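You operate a simulated robot arm through the tools that you are given. There is no shell and no other tool.

You are at the controls of a simulated robot arm. One attempt, no reset.

## Task
Key on, find the lamp that stays dark and reset its breaker.
Fine: leave the other breakers; lamp dial and key end off.
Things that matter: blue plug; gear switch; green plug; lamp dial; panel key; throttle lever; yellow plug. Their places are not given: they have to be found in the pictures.

Only the result counts: the job must be done as asked and must still hold three seconds after the hand-in. Knocking over, shifting, dropping, spilling or breaking anything else fails it.

## Robot
A 6-joint arm with a three-finger gripper, fixed in place. Base frame: the origin is on the floor under the middle of its stand, x ahead of it, y to its left, z up. Lengths are in m, angles in degrees, forces in N, time in s.
It reaches about 1.213 m from its shoulder. Its first joint turns from -166.0 to 166.0 degrees. Payload 4.89 kg.
The tool frame sits at the grasp point between the pads (the TCP): z along the fingers, y along the line on which they close. The tips reach 0.03 m beyond it. The gripper opens to 0.164 m; its body begins 0.125 m behind the TCP.
Orientation is told as [roll, pitch, yaw] about the base's x, y, z axes, in that order, counted from this pose: with the fingers straight down and closing along the base's y, the tool's x points along the base's -x, its y along +y and its z along -z.

## Interface
- The arm moves only by the tool servo_tool. Its argument "increments" is one flat list of numbers, 7 for each row, row after row: the shift along the base's x, y, z in units of 25 mm (1.0 is 25 mm), then the turn, a rotation vector about the base's x, y, z in units of 6 degrees (1.0 is 6 degrees), then the gripper command, from -1 (shut) to 1 (fully open), values between in proportion. In form: [x, y, z, ax, ay, az, claw, x, y, z, ax, ay, az, claw, ...]. A call has 1 to 20 rows; each row shifts and turns the commanded pose from where the row before left it. A call with a number of a shift or a turn outside -1 to 1 is refused whole. Each row takes 0.2 s and may step no farther than 0.05 m and 8.6 degrees from the row before; otherwise, or with a gripper value out of range, the whole call is refused. A pose out of reach is approached as far as the arm can. The call stops where the force on the tool passes 40 N (or 10 N more than at its start, if that is more) or the arm is blocked; 0.2 s more then pass. The fingers move at their own pace (about 0.108 m/s each) and stop on an object; they squeeze with about 44 N. The grip force told is the motor's: it shows also when the fingers shut on nothing. Time passes only in rows, and 0.2 s behind the last, so rows that do not move let the fingers close. It gives the time, the measured TCP pose, the force on the tool (base axes), the opening and the grip force at its end, in the units of the frame above (readings bear some noise), with the torque about the TCP (base axes, N m) and any sound that the robot's microphone picked up, and new pictures: "pictures" is both (left out), scene, wrist or none.
- Cameras (640 x 400 px; columns grow to the right, rows downward): "scene" is fixed at [0.0507, -0.5014, 1.6415]; the picture's right is [-0.03, -1.00, 0.00], its down [-0.72, 0.02, -0.70] and it looks along [0.70, -0.02, -0.72] (base axes); focal length 352 px, centre (320, 200). "wrist" rides on the gripper at [0.076, -0.002, -0.152] in the tool frame; the picture's right is [0.02, 1.00, 0.00], its down [-0.88, 0.02, -0.47] and it looks along [-0.47, 0.01, 0.88] (tool axes); focal length 247 px, centre (320, 200).
- move_column(by): moves the trunk up (or, below 0, down) by that many m; the arm rides with it, the base frame stays. It gives what a move gives, with no picture.
- measure_at(camera, pixels): for up to 12 pixels [column, row] of the newest picture of that camera ("zoom" is the newest enlarged one), the place [x, y, z] in the base frame of the surface seen there, good to about 0.002 m. It takes no simulated time.
- zoom(camera, box): a new picture of the part [left, top, right, bottom] of that camera's present view, enlarged. It takes no simulated time.
- close_job(): hands the job in; it is judged then, once.

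Open the gripper and draw the arm clear of the work before you hand the job in, unless the task says otherwise.

The tools are called after "Emit:" as name(argument=value, ...) on one line, values as JSON. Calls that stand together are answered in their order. servo_tool: Moves the arm, as the interface text tells. Its arguments: {"type":"object","properties":{"increments":{"type":"array","items":{"type":"number"}},"pictures":{"type":"string","enum":["both","scene","wrist","none"]}},"required":["increments"]} The other tools are called the same way: move_column (by) moves the trunk up or down; measure_at (camera, pixels) gives the place of the surface under pixels of a picture; zoom (camera, box) takes an enlarged picture of a part of a camera's view; close_job () hands the job in.

At the start:

```text
time_s: 0.0
ee_pos: [0.5596, -0.2936, 1.2086]
tool_rot: [0.1, -0.1, -0.1]
ft_force: [-0.2, 0.8, 0.4]
ft_torque: [0.03, -0.02, -0.02]
gripper_width: 0.1641
gripper_force: 0.0
trunk travel left (down, up): [-0.175, 0.215]
```

scene: 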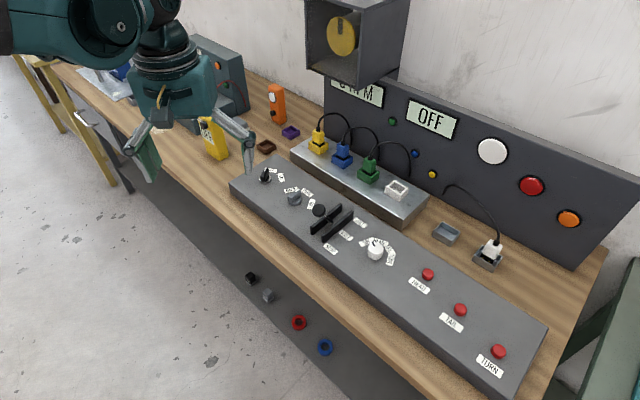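
wrist: 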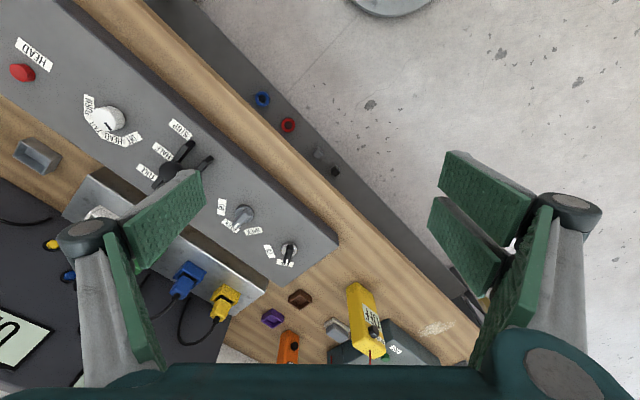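

The scene shows a panel with a key near (265,175), a lever, a dial at (375,252), breakers at (428,274), (460,310), (498,351). I zoom in on these to read the labels.

Emit:
zoom(camera="scene", box=[230, 150, 330, 220])

Emit:
zoom(camera="scene", box=[300, 190, 420, 270])

Emit:
zoom(camera="scene", box=[400, 220, 560, 390])

Emit:
zoom(camera="scene", box=[290, 70, 450, 210])

Emit:
zoom(camera="scene", box=[440, 120, 640, 280])

```text
5.71 times, centred on (280, 185) of scene
```

zoom: 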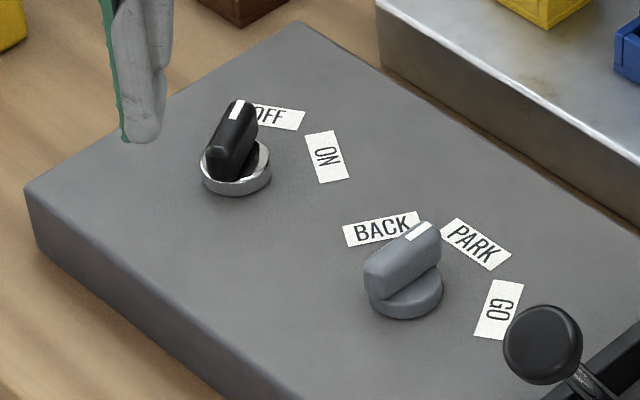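

```text
5.00 times, centred on (360, 230) of scene
```

zoom: 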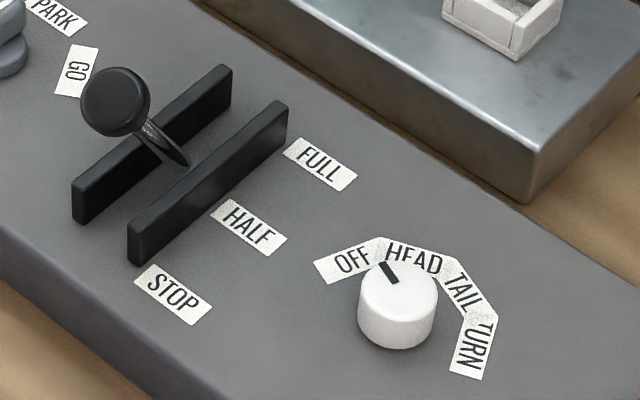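

```text
2.35 times, centred on (480, 305) of scene
```

zoom: 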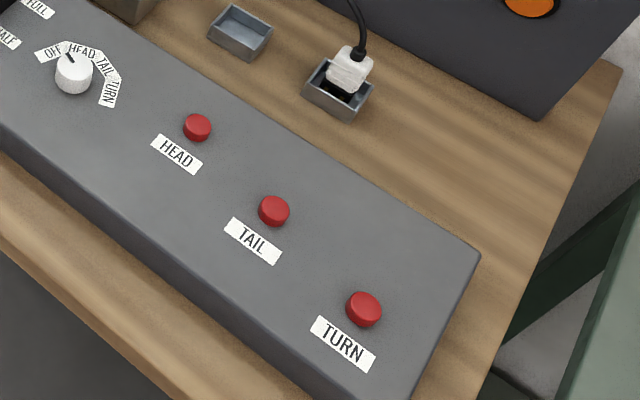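

```text
2.86 times, centred on (370, 140) of scene
```

zoom: 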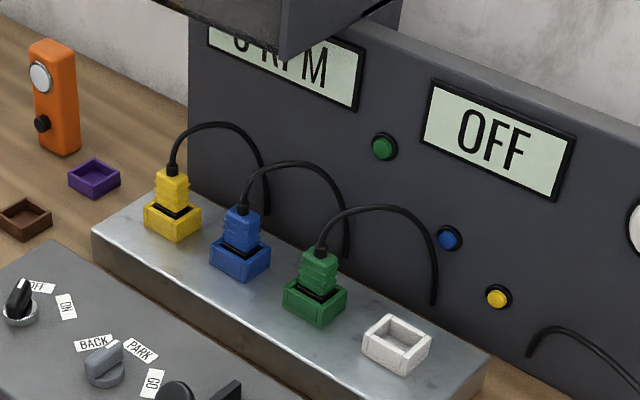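

```text
2.50 times, centred on (540, 200) of scene
```

zoom: 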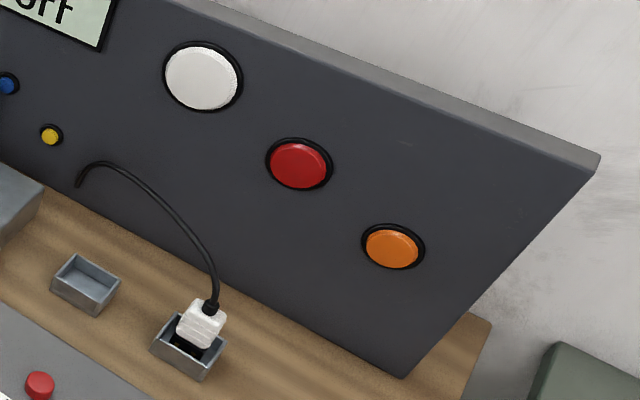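

The dial's mark points to OFF, the key to OFF, the gear switch to PARK. Now I measure the places of the controls.

Emit:
measure_at(camera="scene", pixels=[[265, 175], [293, 199], [319, 210], [375, 252], [428, 274], [460, 310], [498, 351], [236, 185], [283, 155], [545, 325], [505, 393], [400, 300]])

Emit:
zoom(camera="scene", box=[250, 160, 290, 185])

Emit:
zoom(camera="wrist", box=[60, 80, 320, 280])

```text
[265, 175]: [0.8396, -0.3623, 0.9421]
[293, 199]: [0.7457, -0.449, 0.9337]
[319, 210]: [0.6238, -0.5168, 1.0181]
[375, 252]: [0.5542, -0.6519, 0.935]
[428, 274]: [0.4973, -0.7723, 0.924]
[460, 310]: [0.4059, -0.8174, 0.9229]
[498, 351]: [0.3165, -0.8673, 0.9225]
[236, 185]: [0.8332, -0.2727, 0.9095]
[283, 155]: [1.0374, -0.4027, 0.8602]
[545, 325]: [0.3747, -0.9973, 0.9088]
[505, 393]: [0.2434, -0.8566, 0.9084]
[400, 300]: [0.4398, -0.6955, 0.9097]
```

```text
16.00 times, centred on (270, 172) of scene
```

zoom: 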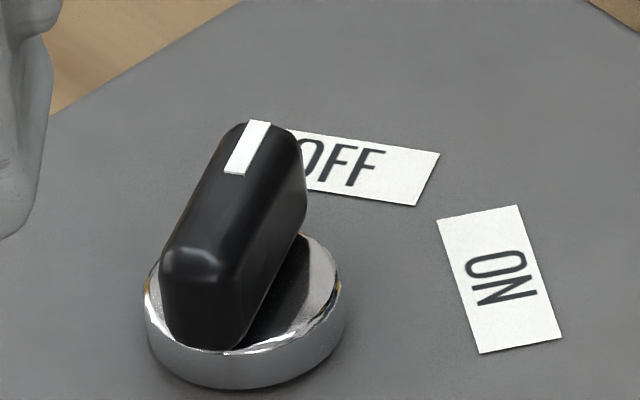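

```text
2.00 times, centred on (190, 180) of wrist
```

zoom: 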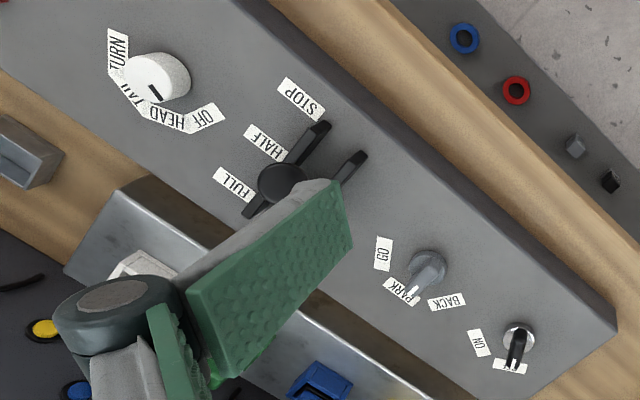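

I zoom closer to the dial from both cameras to see where its mark points.

Emit:
zoom(camera="wrist", box=[70, 80, 160, 150])

Emit:
zoom(camera="scene", box=[350, 230, 410, 270])

```text
5.71 times, centred on (115, 115) of wrist
```

zoom: 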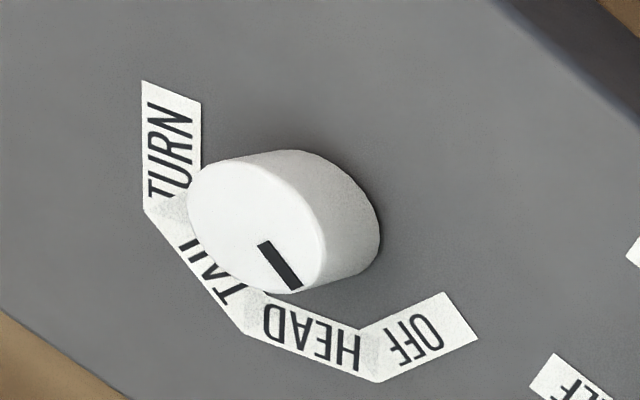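

```text
10.00 times, centred on (380, 250) of scene
```

zoom: 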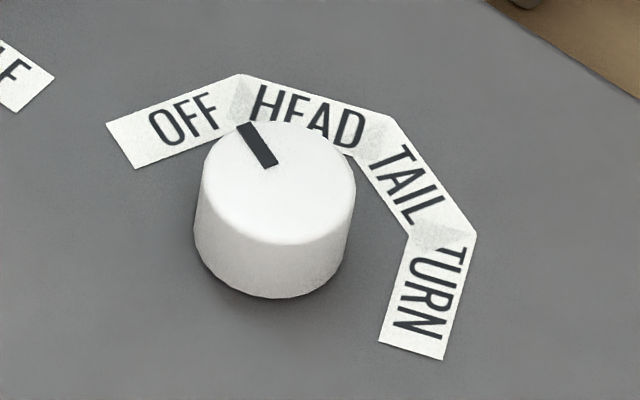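

I measure the labels and the mark's ends on the dial zoom for exact angles.

Emit:
measure_at(camera="zoom", pixels=[[185, 120], [307, 112], [405, 185], [432, 300], [244, 127], [270, 163], [278, 125], [205, 180], [350, 185], [275, 240], [275, 290], [205, 250]])

Emit:
zoom(camera="scene", box=[250, 160, 290, 185])

```text
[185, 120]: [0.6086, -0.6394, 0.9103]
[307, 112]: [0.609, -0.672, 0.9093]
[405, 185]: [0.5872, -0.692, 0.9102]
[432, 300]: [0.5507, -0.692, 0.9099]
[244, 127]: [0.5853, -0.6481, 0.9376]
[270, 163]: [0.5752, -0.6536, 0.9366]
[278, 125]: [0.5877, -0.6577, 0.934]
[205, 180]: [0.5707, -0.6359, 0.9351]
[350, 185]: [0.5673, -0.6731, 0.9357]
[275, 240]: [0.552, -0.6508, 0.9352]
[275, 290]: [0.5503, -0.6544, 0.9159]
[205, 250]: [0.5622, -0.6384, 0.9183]
```

```text
16.00 times, centred on (270, 172) of scene
```

zoom: 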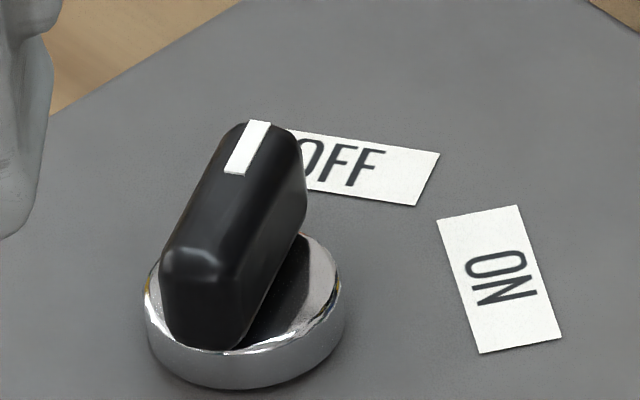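

The dial is centred near (0.569, -0.655), top z 0.936, and its mark is at OFF. Now the key from the zoom.

Emit:
measure_at(camera="zoom", pixels=[[248, 145], [190, 265], [236, 168], [258, 125], [365, 165], [500, 280], [245, 365], [150, 300], [340, 290], [315, 255], [270, 200], [200, 310]])

```text
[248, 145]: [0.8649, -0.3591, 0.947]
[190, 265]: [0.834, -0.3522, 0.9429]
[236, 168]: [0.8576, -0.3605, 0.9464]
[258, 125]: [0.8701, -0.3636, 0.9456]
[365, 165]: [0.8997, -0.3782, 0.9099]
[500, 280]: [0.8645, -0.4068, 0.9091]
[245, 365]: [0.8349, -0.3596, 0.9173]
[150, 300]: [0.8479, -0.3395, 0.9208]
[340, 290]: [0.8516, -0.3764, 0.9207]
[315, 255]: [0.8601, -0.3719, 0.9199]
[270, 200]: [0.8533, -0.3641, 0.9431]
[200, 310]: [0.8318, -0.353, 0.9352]
```

The key is centred near (0.853, -0.358), handle along about -18°, top z 0.947. I now measure the surroundings (plugs, horn box, lever, display board) for clearance.

Emit:
measure_at(camera="scene", pixels=[[319, 131], [342, 146], [370, 160], [396, 185], [292, 150], [415, 215], [350, 80], [310, 60], [319, 205], [345, 210], [311, 222], [430, 200]])

Emit:
measure_at(camera="scene", pixels=[[492, 150], [532, 185], [569, 218], [277, 90], [213, 130], [245, 80], [210, 40], [490, 250], [445, 232], [380, 20], [405, 10], [345, 113]])

Emit:
zoom(camera="scene", box=[100, 20, 280, 200])

```text
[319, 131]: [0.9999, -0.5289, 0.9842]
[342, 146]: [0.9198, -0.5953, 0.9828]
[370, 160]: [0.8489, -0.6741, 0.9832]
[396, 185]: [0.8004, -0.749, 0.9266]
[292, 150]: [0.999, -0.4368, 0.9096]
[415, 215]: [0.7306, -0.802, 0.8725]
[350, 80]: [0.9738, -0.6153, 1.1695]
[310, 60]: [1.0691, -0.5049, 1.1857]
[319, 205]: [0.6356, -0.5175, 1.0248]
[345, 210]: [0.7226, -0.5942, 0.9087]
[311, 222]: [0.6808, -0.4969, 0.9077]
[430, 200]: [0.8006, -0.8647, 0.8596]
```

```text
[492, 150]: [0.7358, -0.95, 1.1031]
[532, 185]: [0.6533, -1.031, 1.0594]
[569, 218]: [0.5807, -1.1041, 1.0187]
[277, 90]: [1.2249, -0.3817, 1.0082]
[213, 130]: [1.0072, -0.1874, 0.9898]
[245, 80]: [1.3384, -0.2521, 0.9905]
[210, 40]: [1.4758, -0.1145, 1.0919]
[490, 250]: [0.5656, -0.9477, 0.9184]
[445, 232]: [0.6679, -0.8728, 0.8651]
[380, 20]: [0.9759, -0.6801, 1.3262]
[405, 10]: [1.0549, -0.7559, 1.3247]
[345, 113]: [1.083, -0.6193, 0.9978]
```

```text
2.22 times, centred on (190, 110) of scene
```

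zoom: 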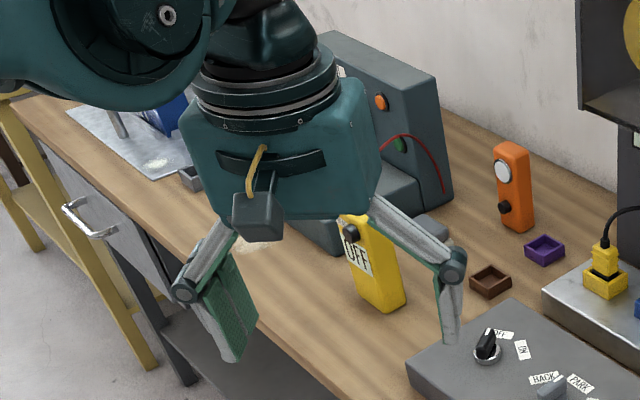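

The gripper body clears the surroundings (plug tops z≈0.985, horn box from z 1.17). I move above the key at z≈1.10, turned to yaw -18°, with the fingers narrowed to about 0.07.

Emit:
servo_tool(increments=[0.978, -0.215, 0, 0, 0, -0.25, -0.15, 0.978, -0.215, 0, 0, 0, -0.25, -0.15, 0.978, -0.215, -0.2, 0, 0, -0.25, -0.15, 0.978, -0.215, -0.4, 0, 0, -0.25, -0.15, 0.978, -0.215, -0.4, 0, 0, -0.25, -0.15, 0.978, -0.215, -0.4, 0, 0, -0.25, -0.15, 0.978, -0.215, -0.4, 0, 0, -0.25, -0.15, 0.978, -0.215, -0.4, 0, 0, -0.25, -0.15, 0.978, -0.215, -0.4, 0, 0, -0.25, -0.15, 0.978, -0.215, -0.4, 0, 0, -0.25, -0.15, 0.978, -0.215, -0.4, 0, 0, -0.25, -0.15, 0.978, -0.215, -0.4, 0, 0, -0.25, -0.15, 0, 0, 0, 0, 0, 0, -0.15])

```text
time_s: 2.8
ee_pos: [0.8555, -0.3583, 1.1149]
tool_rot: [0.0, 0.0, -18.0]
ft_force: [0.5, -0.4, -0.3]
ft_torque: [0.0, 0.09, 0.02]
gripper_width: 0.0695
gripper_force: 0.0
trunk travel left (down, up): [-0.175, 0.215]
```

scene: 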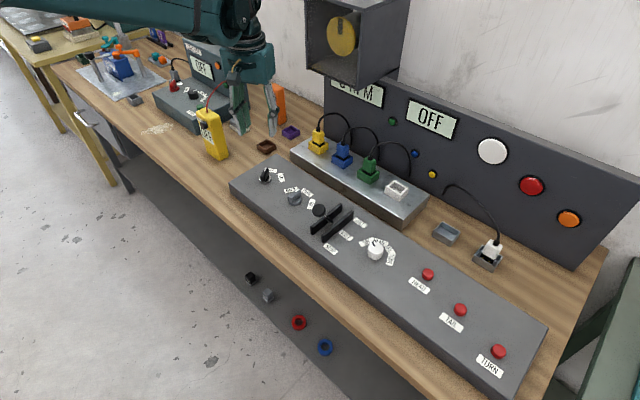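
wrist: 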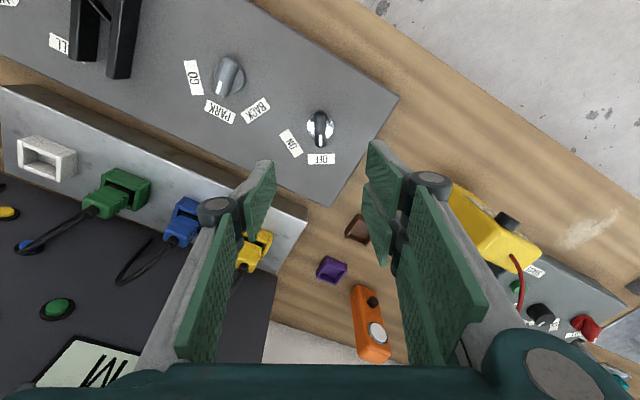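

The key lies at (320,128) in the wrist view, almost exactly under the tool. I zoom to check its centre and alignment.

Emit:
zoom(camera="wrist", box=[270, 95, 370, 175])

```text
5.00 times, centred on (320, 135) of wrist
```

zoom: 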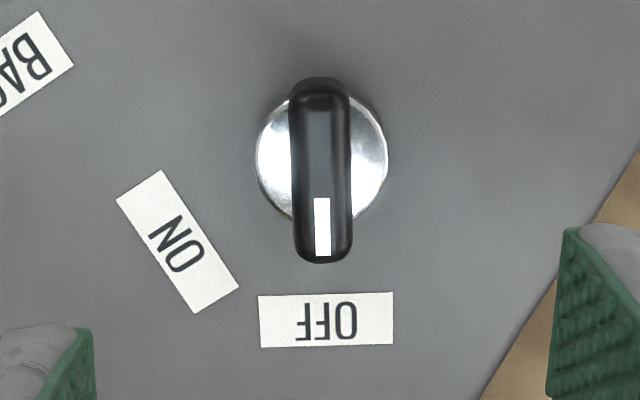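

Emit:
measure_at(camera="zoom", pixels=[[320, 90], [322, 250], [322, 170], [258, 160], [386, 160], [325, 320], [178, 242], [297, 180], [347, 180], [322, 130]])

```text
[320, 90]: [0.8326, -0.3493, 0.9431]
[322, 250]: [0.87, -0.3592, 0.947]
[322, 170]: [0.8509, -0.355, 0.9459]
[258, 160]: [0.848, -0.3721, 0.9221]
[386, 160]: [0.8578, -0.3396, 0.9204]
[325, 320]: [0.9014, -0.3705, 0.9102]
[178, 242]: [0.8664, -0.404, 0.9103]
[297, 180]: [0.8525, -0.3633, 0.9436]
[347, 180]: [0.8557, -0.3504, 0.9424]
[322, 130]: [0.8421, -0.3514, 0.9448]
```

The handle is aligned with the tool; centre ≈ (0.8525, -0.3555). I lower the tool to z≈0.957 with fingers straddling the handle.

Emit:
servo_tool(increments=[-0.12, 0.11, -0.8, 0, 0, 0.05, -0.15, 0, 0, -0.9, 0, 0, 0, -0.3, 0, 0, -0.9, 0, 0, 0, -0.3, 0, 0, -0.9, 0, 0, 0, -0.3, 0, 0, -0.9, 0, 0, 0, -0.3, 0, 0, -0.9, 0, 0, 0, -0.3, 0, 0, -0.6, 0, 0, 0, -0.3, 0, 0, -0.4, 0, 0, 0, -0.3])

```text
time_s: 4.6
ee_pos: [0.8526, -0.3564, 0.9572]
tool_rot: [0.0, 0.0, -17.7]
ft_force: [0.3, -0.3, 0.2]
ft_torque: [0.0, -0.02, -0.02]
gripper_width: 0.0573
gripper_force: 0.2
trunk travel left (down, up): [-0.175, 0.215]
```

scene: 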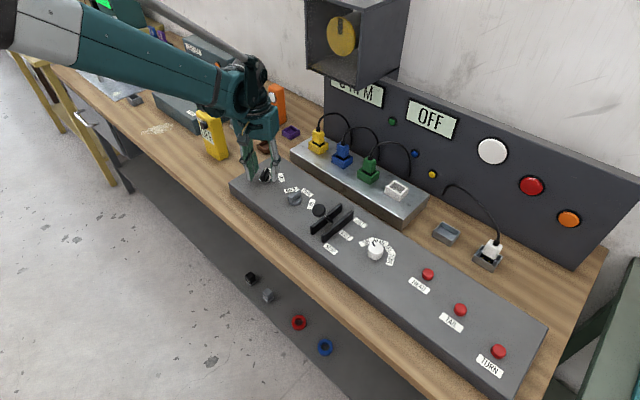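
wrist: 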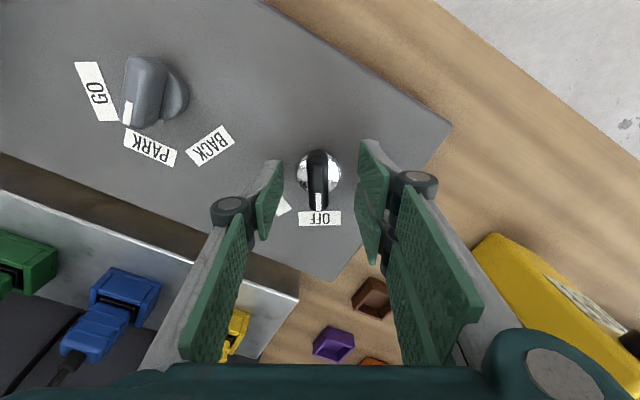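

The fingers straddle the handle at (318,178) in the wrist view. I close them on the handle.

Emit:
servo_tool(increments=[0, 0, 0, 0, 0, 0, -0.8, 0, 0, 0, 0, 0, 0, -0.9, 0, 0, 0, 0, 0, 0, -1, 0, 0, 0, 0, 0, 0, -1])

```text
time_s: 5.6
ee_pos: [0.8507, -0.3569, 0.957]
tool_rot: [0.0, 0.0, -17.6]
ft_force: [-9.8, -15.5, -7.6]
ft_torque: [-0.58, -0.12, 0.04]
gripper_width: 0.0157
gripper_force: 45.2
trunk travel left (down, up): [-0.175, 0.215]
```

scene: 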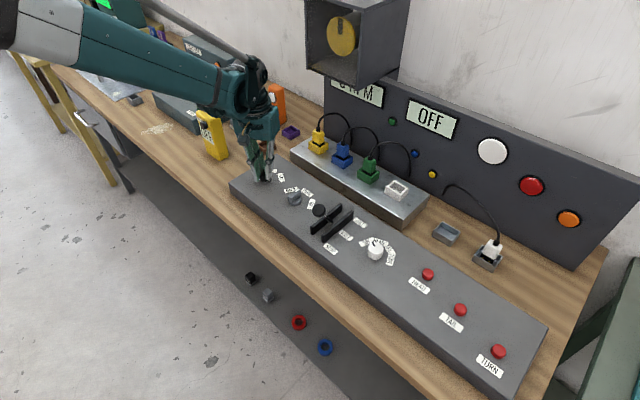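
wrist: 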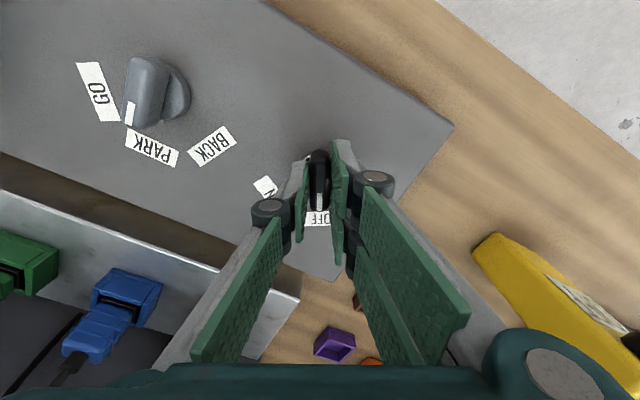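

Grip is firm (width 15.7 mm). I relax the side load slightly and turn clockwise by about 60° toward ON.

Emit:
servo_tool(increments=[-0.06, -0.05, 0, 0, 0, 0, -1, 0, 0, 0, 0, 0, -1, -1, 0, 0, 0, 0, 0, -1, -1, 0, 0, 0, 0, 0, -1, -1])

```text
time_s: 6.6
ee_pos: [0.851, -0.3565, 0.956]
tool_rot: [0.0, 0.0, -35.8]
ft_force: [31.9, -4.2, 2.5]
ft_torque: [0.15, -0.62, 0.02]
gripper_width: 0.0158
gripper_force: 45.2
trunk travel left (down, up): [-0.175, 0.215]
```

scene: 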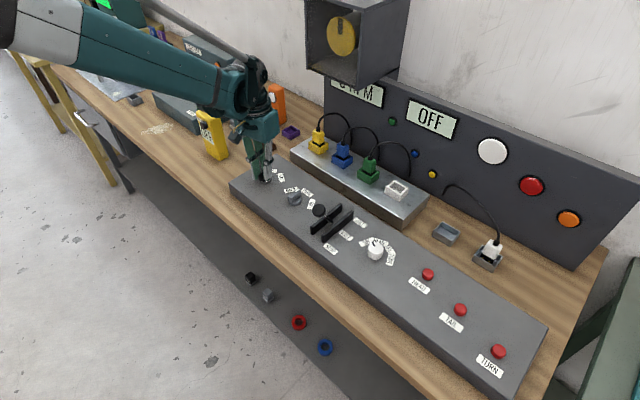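
wrist: 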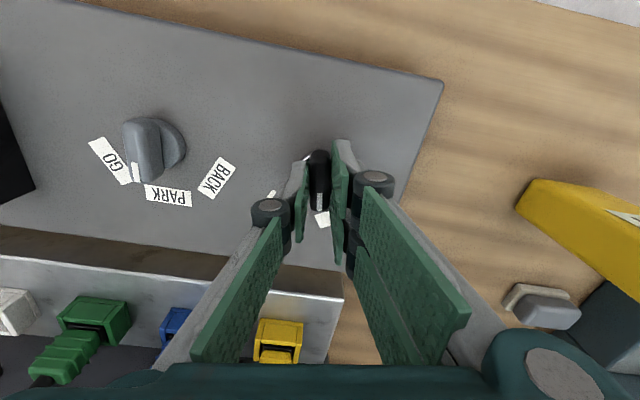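

The tool feels 32 N in +x, so I shift the command +x by 2 mm to ease the side load, then look at the reading.

Emit:
servo_tool(increments=[0.08, -0.01, 0, 0, 0, 0, -1, 0, 0, 0, 0, 0, 0, -1], pictures="none")

```text
time_s: 7.2
ee_pos: [0.8504, -0.3557, 0.9566]
tool_rot: [0.0, 0.0, -35.5]
ft_force: [25.1, 0.7, 8.5]
ft_torque: [-0.34, -1.21, 0.03]
gripper_width: 0.0158
gripper_force: 45.4
trunk travel left (down, up): [-0.175, 0.215]
```

The side load dropped to 25 N; I shift a further 3 mm in +x and keep turning 18°.

Emit:
servo_tool(increments=[0.12, 0, 0, 0, 0, 0, -1, 0, 0, 0, 0, 0, 0, -1], pictures="none")

```text
time_s: 7.8
ee_pos: [0.851, -0.3567, 0.9565]
tool_rot: [-0.1, 0.2, -35.7]
ft_force: [-28.4, 15.9, -11.6]
ft_torque: [0.6, 1.01, -0.03]
gripper_width: 0.0155
gripper_force: 44.9
trunk travel left (down, up): [-0.175, 0.215]
```

The load overshot to -28 N in x, so I back off about 1.5 mm in x and +0.8 mm in y, then read again.

Emit:
servo_tool(increments=[-0.06, 0.03, 0, 0, 0, 0, -1, 0, 0, 0, 0, 0, 0, -1, 0, 0, 0, 0, 0, 0, -1], pictures="none")

```text
time_s: 8.6
ee_pos: [0.8503, -0.3559, 0.957]
tool_rot: [0.0, 0.0, -35.7]
ft_force: [-26.9, 7.6, -12.5]
ft_torque: [0.37, 0.98, -0.03]
gripper_width: 0.016
gripper_force: 44.8
trunk travel left (down, up): [-0.175, 0.215]
```

Still -27 N in x; I ease another 1.5 mm in -x and read again.

Emit:
servo_tool(increments=[-0.05, 0.01, 0, 0, 0, 0, -1, 0, 0, 0, 0, 0, 0, -1, 0, 0, 0, 0, 0, 0, -1], pictures="none")

```text
time_s: 9.4
ee_pos: [0.8507, -0.3554, 0.957]
tool_rot: [0.0, -0.1, -35.7]
ft_force: [-3.9, -5.3, -1.7]
ft_torque: [-0.31, -0.17, -0.04]
gripper_width: 0.0156
gripper_force: 45.1
trunk travel left (down, up): [-0.175, 0.215]
```

The load is nearly gone. I continue the turn by 18°.

Emit:
servo_tool(increments=[0, 0, 0, 0, 0, -1, -1, 0, 0, 0, 0, 0, -1, -1, 0, 0, 0, 0, 0, -1, -1, 0, 0, 0, 0, 0, 0, -1])

```text
time_s: 10.4
ee_pos: [0.8528, -0.3548, 0.9572]
tool_rot: [0.1, -0.2, -53.7]
ft_force: [21.4, -14.3, 23.5]
ft_torque: [0.04, -0.25, 0.04]
gripper_width: 0.016
gripper_force: 44.7
trunk travel left (down, up): [-0.175, 0.215]
```

scene: 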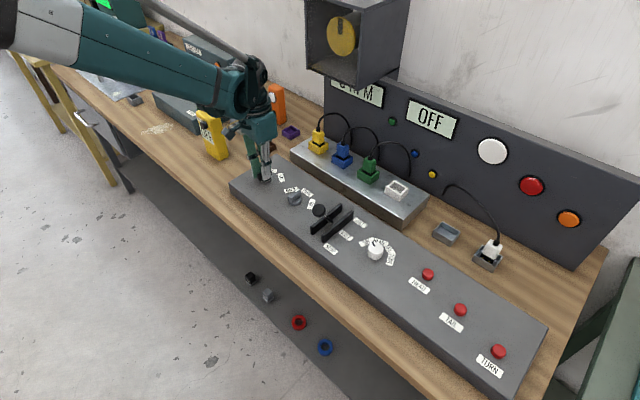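
wrist: 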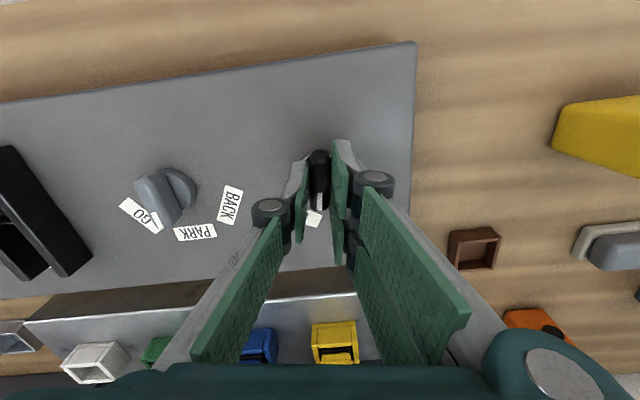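

The key follows the fingers. I ease the load a little and turn the remaining 18°.

Emit:
servo_tool(increments=[0.03, -0.02, 0.03, 0, 0, 0, -1, 0, 0, 0, 0, 0, -1, -1, 0, 0, 0, 0, 0, -1, -1, 0, 0, 0, 0, 0, -1, -1, 0, 0, 0, 0, 0, 0, -1])

```text
time_s: 11.6
ee_pos: [0.8515, -0.356, 0.9565]
tool_rot: [0.0, -0.1, -71.7]
ft_force: [21.1, -4.3, 10.3]
ft_torque: [-0.3, -0.7, -0.05]
gripper_width: 0.016
gripper_force: 45.0
trunk travel left (down, up): [-0.175, 0.215]
```

scene: 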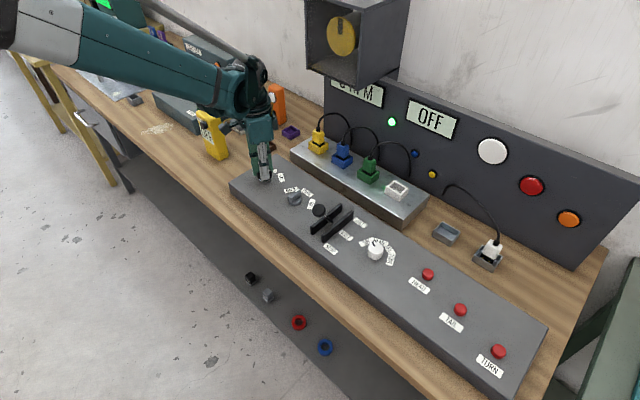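
wrist: 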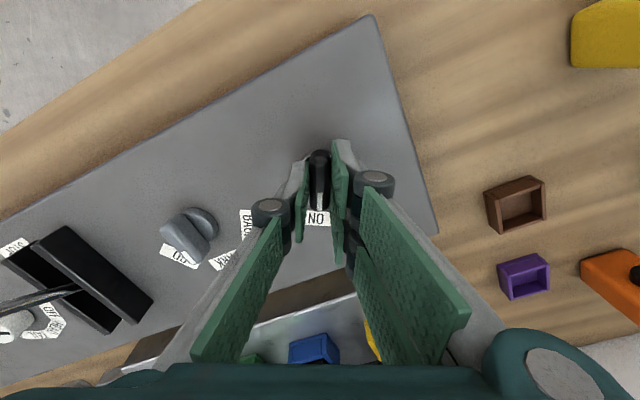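

The green indicator at (392,121) is lit: the key is on, and its mark faces the ON label. I open the fingers to about 0.06 and rise.

Emit:
servo_tool(increments=[0.02, 0, 0.02, 0, 0, -0.3, -1, 0, 0, 0, 0, 0, 0, -0.6, 0, 0, 0, 0, 0, 0, -0.3, 0, 0, 0, 0, 0, 0, -0.3, 0, 0, 0.5, 0, 0, 0, -0.3, 0, 0, 1, 0, 0, 0, -0.3, 0, 0, 1, 0, 0, 0, -0.3, 0, 0, 1, 0, 0, 0, -0.3, 0, 0, 1, 0, 0, 0, -0.3, 0, 0, 1, 0, 0, 0, -0.3])

```text
time_s: 13.8
ee_pos: [0.8516, -0.357, 1.0951]
tool_rot: [0.0, 0.1, -73.5]
ft_force: [0.8, -0.4, -0.8]
ft_torque: [0.05, 0.1, 0.03]
gripper_width: 0.0576
gripper_force: 0.1
trunk travel left (down, up): [-0.175, 0.215]
```

scene: 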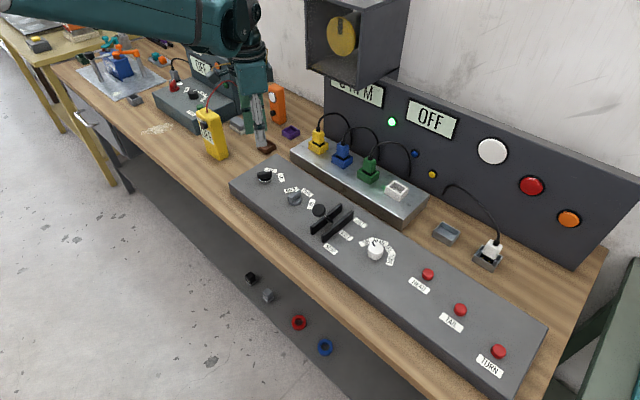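
wrist: 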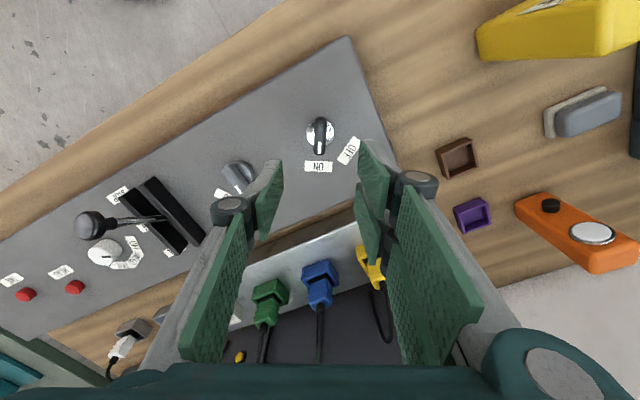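

The key reads ON and the green light stays lit. I now move over the dial near (0.569, -0.6545) at z≈1.13, turning to yaw about +20° so I can turn it all the way.

Emit:
servo_tool(increments=[0, 0, 0.7, 0, 0, 0.9, -0.2, 0, 0, 0.7, 0, 0, 0.9, -0.2, -0.8, -0.85, 0, 0, 0, 0.98, -0.2, -0.8, -0.85, 0, 0, 0, 0.98, -0.2, -0.8, -0.85, 0, 0, 0, 0.98, -0.2, -0.8, -0.85, 0, 0, 0, 0.98, -0.2, -0.8, -0.85, 0, 0, 0, 0.98, -0.2, -0.8, -0.85, 0, 0, 0, 0.98, -0.2, -0.8, -0.85, 0, 0, 0, 0.98, -0.2, -0.8, -0.85, 0, 0, 0, 0.98, -0.2, -0.8, -0.85, 0, 0, 0, 0.98, -0.2, -0.8, -0.85, 0, 0, 0, 0.98, -0.2, -0.8, -0.85, 0, 0, 0, 0.98, -0.2, -0.8, -0.85, 0, 0, 0, 0.98, -0.2, -0.8, -0.85, 0, 0, 0, 0.98, -0.2, -0.8, -0.85, 0, 0, 0, 0.98, -0.2, 0, 0, 0, 0, 0, 0, -0.2])

```text
time_s: 17.4
ee_pos: [0.5726, -0.6524, 1.1298]
tool_rot: [-0.1, 0.0, 19.7]
ft_force: [0.1, -0.3, 0.4]
ft_torque: [0.03, 0.0, 0.03]
gripper_width: 0.0656
gripper_force: 0.1
trunk travel left (down, up): [-0.175, 0.215]
```

scene: 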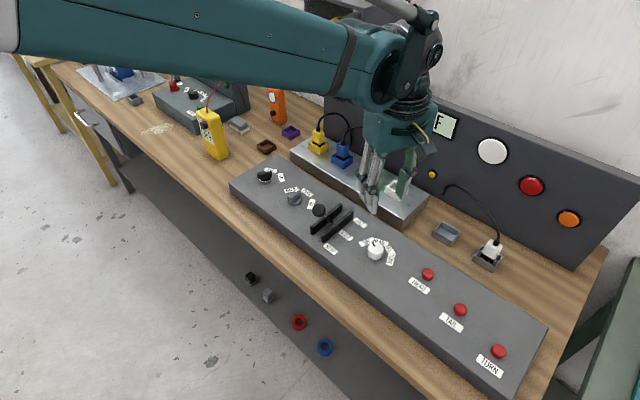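
wrist: 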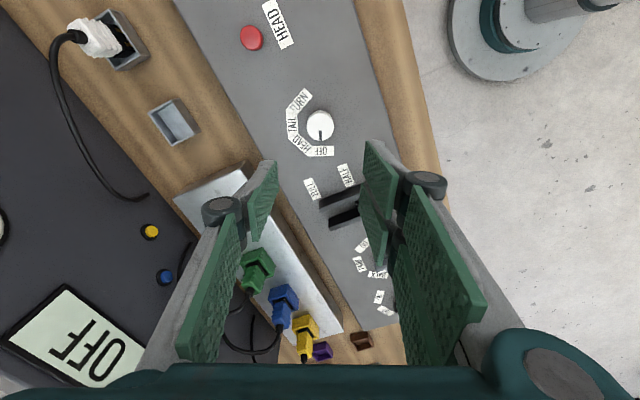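

The dial is at (320,125) in the wrist view. I zoom there to refine its centre and the mark.

Emit:
zoom(camera="wrist", box=[270, 85, 370, 165])

```text
5.00 times, centred on (320, 125) of wrist
```

zoom: 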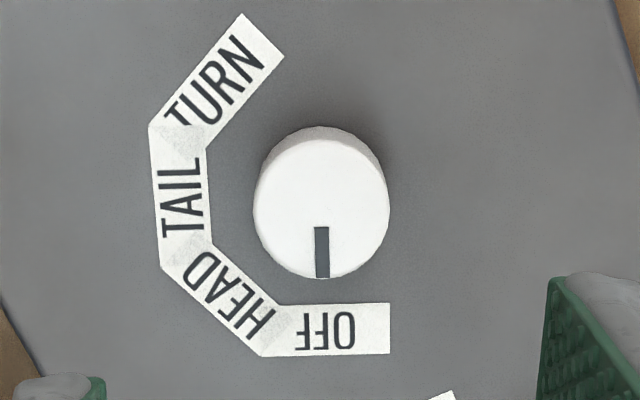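

Emit:
measure_at(camera="zoom", pixels=[[322, 212], [256, 212], [387, 212], [322, 275], [322, 150], [322, 128], [322, 232], [328, 328], [230, 298], [182, 197], [215, 85]])

```text
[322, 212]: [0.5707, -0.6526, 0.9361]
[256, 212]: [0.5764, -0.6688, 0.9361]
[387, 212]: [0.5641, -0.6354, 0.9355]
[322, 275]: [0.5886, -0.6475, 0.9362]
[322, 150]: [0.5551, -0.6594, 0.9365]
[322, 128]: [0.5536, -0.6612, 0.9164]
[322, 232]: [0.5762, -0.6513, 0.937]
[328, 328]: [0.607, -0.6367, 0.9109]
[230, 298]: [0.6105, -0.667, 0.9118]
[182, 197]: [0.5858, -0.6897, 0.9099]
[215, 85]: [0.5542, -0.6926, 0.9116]
```

The dial's centre refines to (0.570, -0.653). I lower the tool around it to z≈0.946 (tips about 6 mm above the panel).

Emit:
servo_tool(increments=[-0.1, -0.02, -0.8, 0, 0, 0, -0.2, 0, 0, -1, 0, 0, 0, -0.2, 0, 0, -1, 0, 0, 0, -0.2, 0, 0, -1, 0, 0, 0, -0.2, 0, 0, -1, 0, 0, 0, -0.2, 0, 0, -1, 0, 0, 0, -0.2, 0, 0, -0.7, 0, 0, 0, -0.2, 0, 0, -0.5, 0, 0, 0, -0.2, 0, 0, -0.3, 0, 0, 0, -0.2, 0, 0, 0, 0, 0, 0, -0.2])

```text
time_s: 19.6
ee_pos: [0.5704, -0.6536, 0.9455]
tool_rot: [-0.1, 0.0, 19.7]
ft_force: [-0.2, -1.0, -0.3]
ft_torque: [0.02, -0.02, 0.0]
gripper_width: 0.0655
gripper_force: 0.1
trunk travel left (down, up): [-0.175, 0.215]
```

scene: 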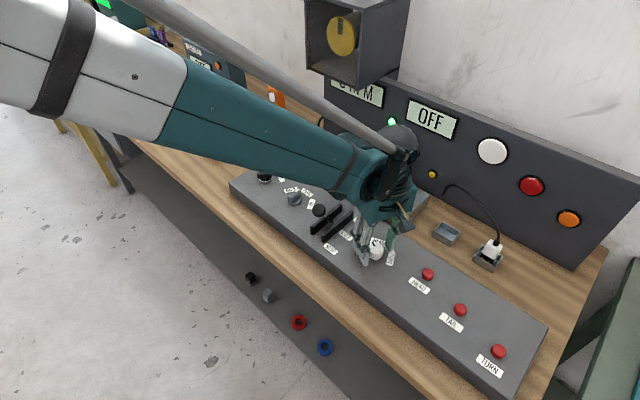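
wrist: 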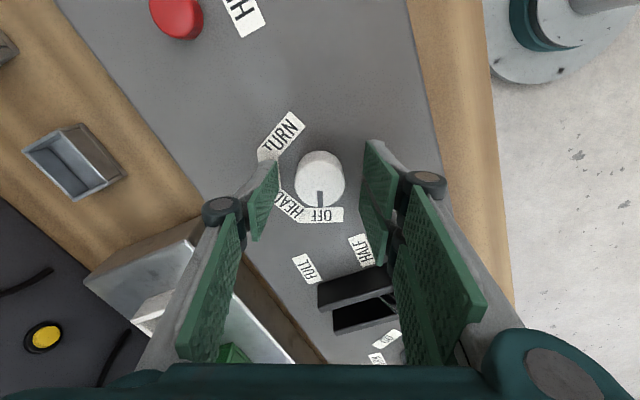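

The fingers straddle the dial. I close on it.

Emit:
servo_tool(increments=[0, 0, 0, 0, 0, 0, -0.5, 0, 0, 0, 0, 0, 0, -0.8, 0, 0, 0, 0, 0, 0, -1, 0, 0, 0, 0, 0, 0, -1])

```text
time_s: 20.6
ee_pos: [0.57, -0.6539, 0.9483]
tool_rot: [-0.1, 0.0, 19.7]
ft_force: [4.5, -9.6, 4.0]
ft_torque: [-0.35, -0.13, 0.0]
gripper_width: 0.0366
gripper_force: 45.1
trunk travel left (down, up): [-0.175, 0.215]
```

scene: 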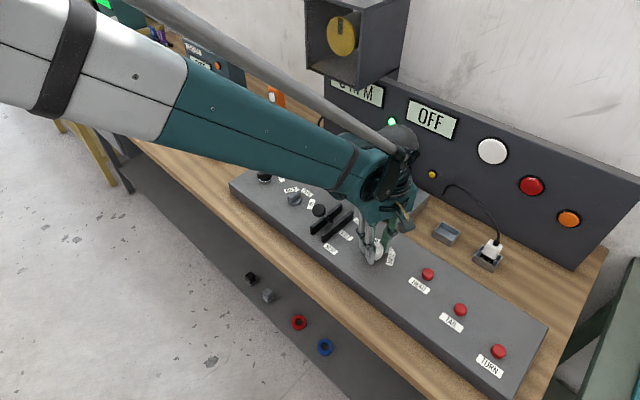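
wrist: 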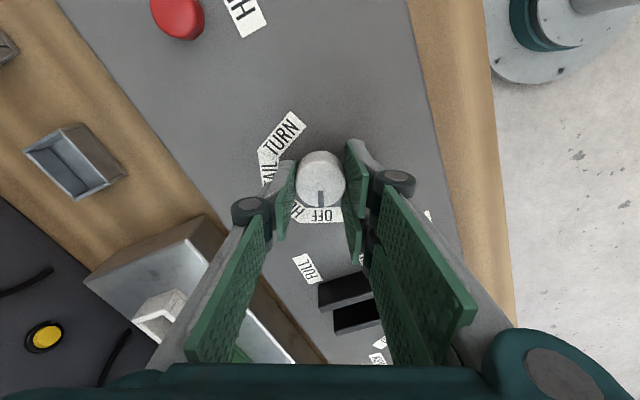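

Firm grip on the dial (36.6 mm). I turn it clockwise 45° toward HEAD, in steps.

Emit:
servo_tool(increments=[0, -0.02, 0, 0, 0, -0.8, -1, 0, 0, 0, 0, 0, -0.8, -1, 0, 0, 0, 0, 0, -0.8, -1, 0, 0, 0, 0, 0, -0.8, -1, 0, 0, 0, 0, 0, 0, -1], pictures="wrist")

```text
time_s: 21.8
ee_pos: [0.5695, -0.6543, 0.9473]
tool_rot: [0.1, 0.1, 0.4]
ft_force: [-4.3, -4.7, -13.4]
ft_torque: [-0.18, -0.15, 0.0]
gripper_width: 0.0364
gripper_force: 45.2
trunk travel left (down, up): [-0.175, 0.215]
```

wrist: 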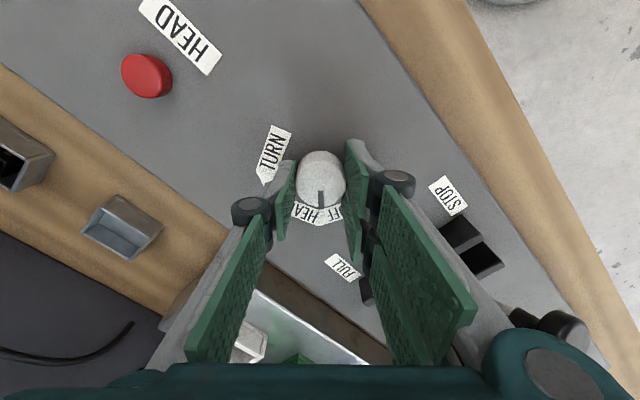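

The dial follows well. I turn the remaining ~26° to HEAD.

Emit:
servo_tool(increments=[0, 0, 0, 0, 0, -0.85, -1, 0, 0, 0, 0, 0, -0.85, -1, 0, 0, 0, 0, 0, -0.85, -1, 0, 0, 0, 0, 0, -0.85, -1, 0, 0, 0, 0, 0, -0.85, -1, 0, 0, 0, 0, 0, 0, -1])

```text
time_s: 23.2
ee_pos: [0.5708, -0.6539, 0.9462]
tool_rot: [0.0, -0.1, -25.1]
ft_force: [-6.9, 4.2, -24.2]
ft_torque: [0.02, -0.07, 0.01]
gripper_width: 0.0365
gripper_force: 45.2
trunk travel left (down, up): [-0.175, 0.215]
```

scene: 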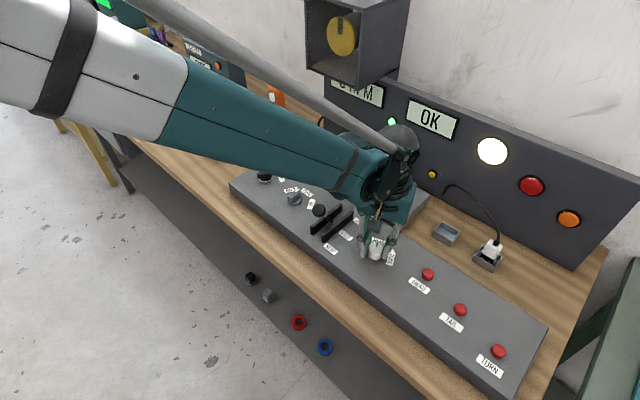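
wrist: 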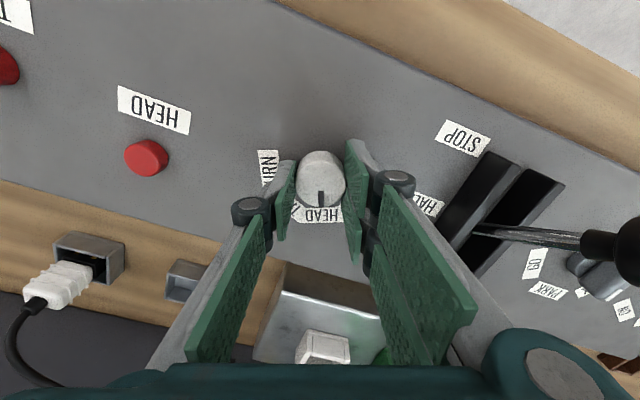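

HEAD lights (white lamp glowing, display OK). I turn another 45° to TAIL.

Emit:
servo_tool(increments=[0, 0, -0.03, 0, 0, -0.83, -1, 0, 0, 0, 0, 0, -0.83, -1, 0, 0, 0, 0, 0, -0.83, -1, 0, 0, 0, 0, 0, -0.83, -1, 0, 0, 0, 0, 0, -0.83, -1, 0, 0, 0, 0, 0, -0.83, -1, 0, 0, 0, 0, 0, -0.83, -1, 0, 0, 0, 0, 0, -0.83, -1, 0, 0, 0, 0, 0, -0.83, -1, 0, 0, 0, 0, 0, 0, -1])

```text
time_s: 25.4
ee_pos: [0.5688, -0.6538, 0.9478]
tool_rot: [0.0, -0.1, -69.9]
ft_force: [-12.0, -12.5, 0.1]
ft_torque: [-0.26, 0.48, 0.02]
gripper_width: 0.0364
gripper_force: 44.8
trunk travel left (down, up): [-0.175, 0.215]
```

scene: 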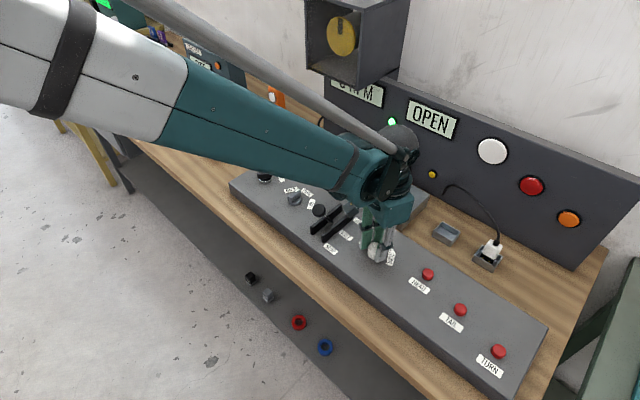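
wrist: 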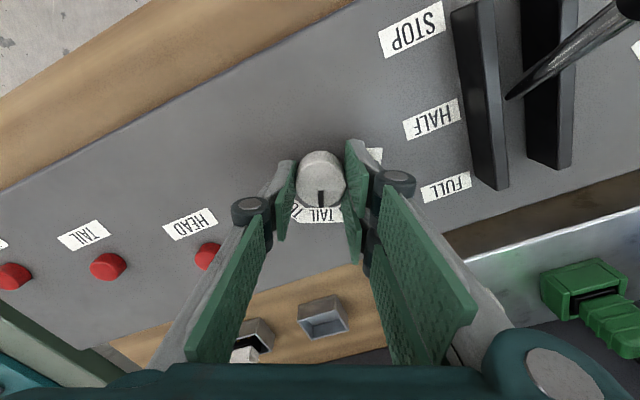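

At TAIL the display reads OPEN and the red lamp looks dark. I zoom in to check.

Emit:
zoom(camera="scene", box=[400, 90, 600, 240])

```text
2.67 times, centred on (500, 165) of scene
```

zoom: 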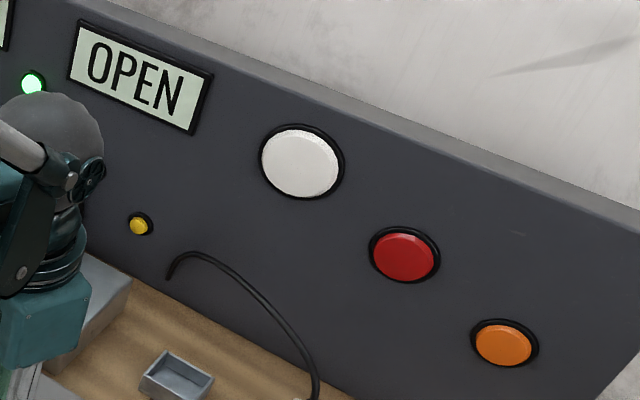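

The red TAIL lamp stays dark. I check TURN as well to be sure, turning another 45°.

Emit:
servo_tool(increments=[-0.02, -0.02, 0, 0, 0, -0.83, -1, 0, 0, 0, 0, 0, -0.83, -1, 0, 0, 0, 0, 0, -0.83, -1, 0, 0, 0, 0, 0, -0.83, -1, 0, 0, 0, 0, 0, -0.83, -1, 0, 0, 0, 0, 0, -0.83, -1, 0, 0, 0, 0, 0, -0.83, -1, 0, 0, 0, 0, 0, -0.83, -1, 0, 0, 0, 0, 0, -0.83, -1, 0, 0, 0, 0, 0, 0, -1])

```text
time_s: 27.6
ee_pos: [0.5681, -0.6543, 0.947]
tool_rot: [0.1, -0.1, -114.6]
ft_force: [-13.7, 0.2, 1.0]
ft_torque: [0.07, 0.3, -0.03]
gripper_width: 0.0366
gripper_force: 45.0
trunk travel left (down, up): [-0.175, 0.215]
```

scene: 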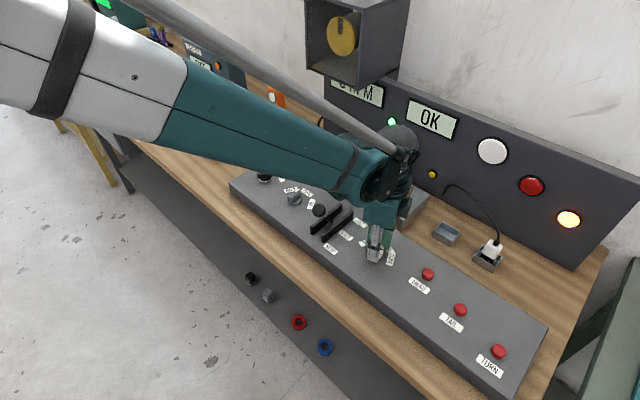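
wrist: 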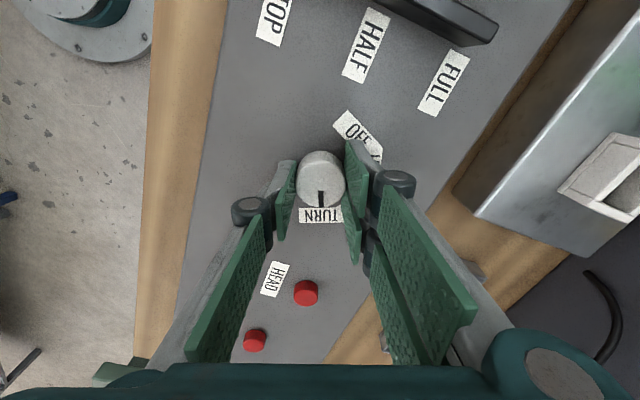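

TURN lights too, so TAIL is the faulty one. I turn the dial back 45° to TAIL so that the reset can be seen.

Emit:
servo_tool(increments=[-0.03, 0, 0, 0, 0, 0.83, -1, 0, 0, 0, 0, 0, 0.83, -1, 0, 0, 0, 0, 0, 0.83, -1, 0, 0, 0, 0, 0, 0.83, -1, 0, 0, 0, 0, 0, 0.83, -1, 0, 0, 0, 0, 0, 0.83, -1, 0, 0, 0, 0, 0, 0.83, -1, 0, 0, 0, 0, 0, 0.83, -1, 0, 0, 0, 0, 0, 0.83, -1, 0, 0, 0, 0, 0, 0, -1])

```text
time_s: 29.8
ee_pos: [0.5683, -0.6538, 0.946]
tool_rot: [0.0, -0.1, -69.9]
ft_force: [19.1, -16.9, 26.2]
ft_torque: [-0.74, -0.72, -0.01]
gripper_width: 0.0365
gripper_force: 45.3
trunk travel left (down, up): [-0.175, 0.215]
```

scene: 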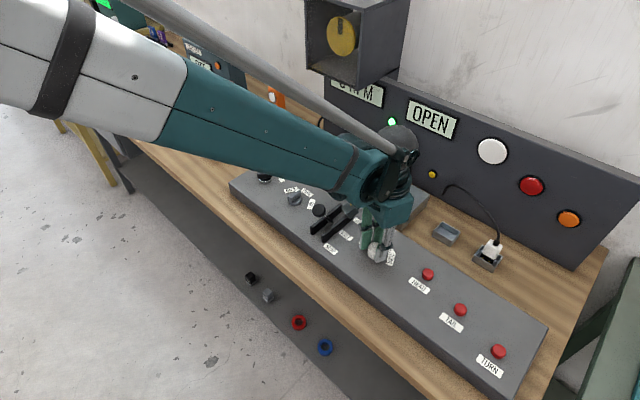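
wrist: 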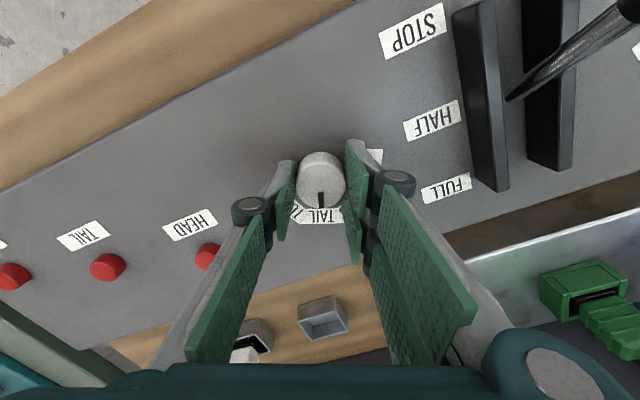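

The dial is back at TAIL, display OPEN. I release it and rise.

Emit:
servo_tool(increments=[0.02, -0.02, 0.02, 0, 0, 0, -0.8, 0, 0, 0, 0, 0, 0, -0.5, 0, 0, 0, 0, 0, 0, -0.2, 0, 0, 0, 0, 0, 0, -0.2, 0, 0, 0.5, 0, 0, 0, -0.2, 0, 0, 1, 0, 0, 0, -0.2, 0, 0, 1, 0, 0, 0, -0.2, 0, 0, 1, 0, 0, 0, -0.2, 0, 0, 1, 0, 0, 0, -0.2, 0, 0, 0, 0, 0, 0, -0.2])

```text
time_s: 32.0
ee_pos: [0.5707, -0.6529, 1.0593]
tool_rot: [-0.1, 0.0, -69.9]
ft_force: [-1.0, -0.2, -0.8]
ft_torque: [-0.02, 0.0, 0.01]
gripper_width: 0.0654
gripper_force: 0.1
trunk travel left (down, up): [-0.175, 0.215]
```

scene: 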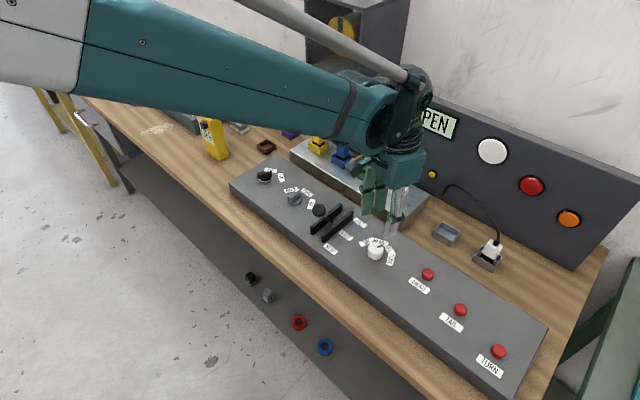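
wrist: 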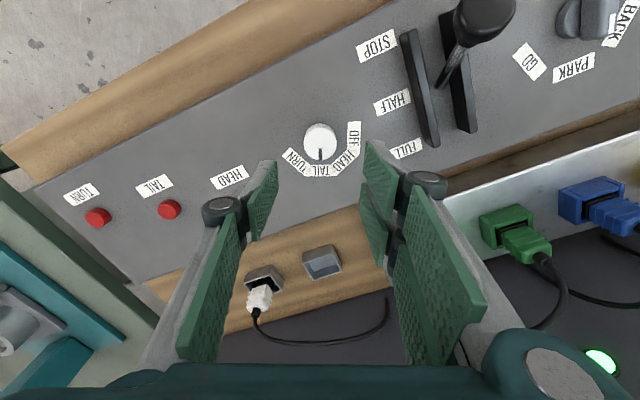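

The dial points at TAIL. I zoom on the breakers to find the TAIL button's exact centre and height.

Emit:
zoom(camera="scene", box=[410, 258, 530, 378])

Emit:
zoom(camera="scene", box=[440, 297, 480, 322])

```text
3.33 times, centred on (470, 318) of scene
```

zoom: 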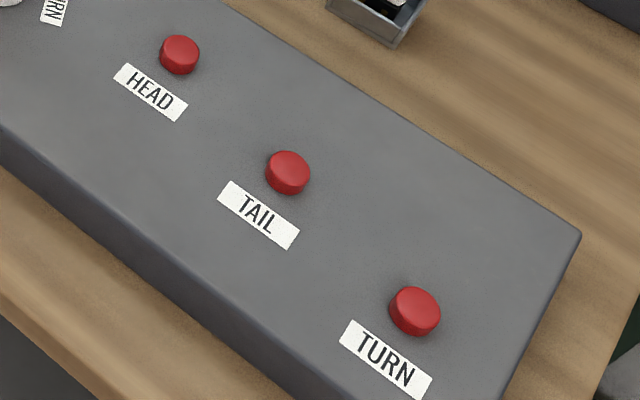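

```text
16.00 times, centred on (460, 310) of scene
```

zoom: 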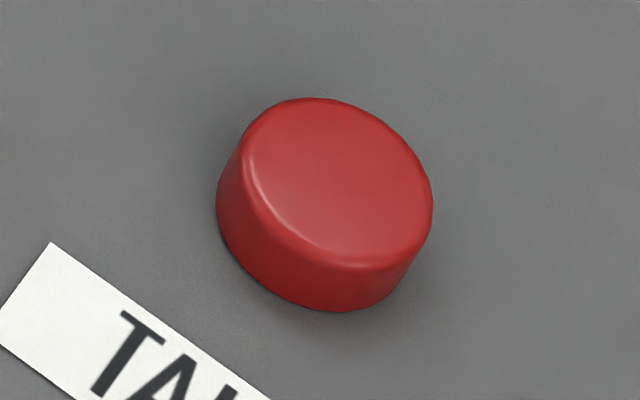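

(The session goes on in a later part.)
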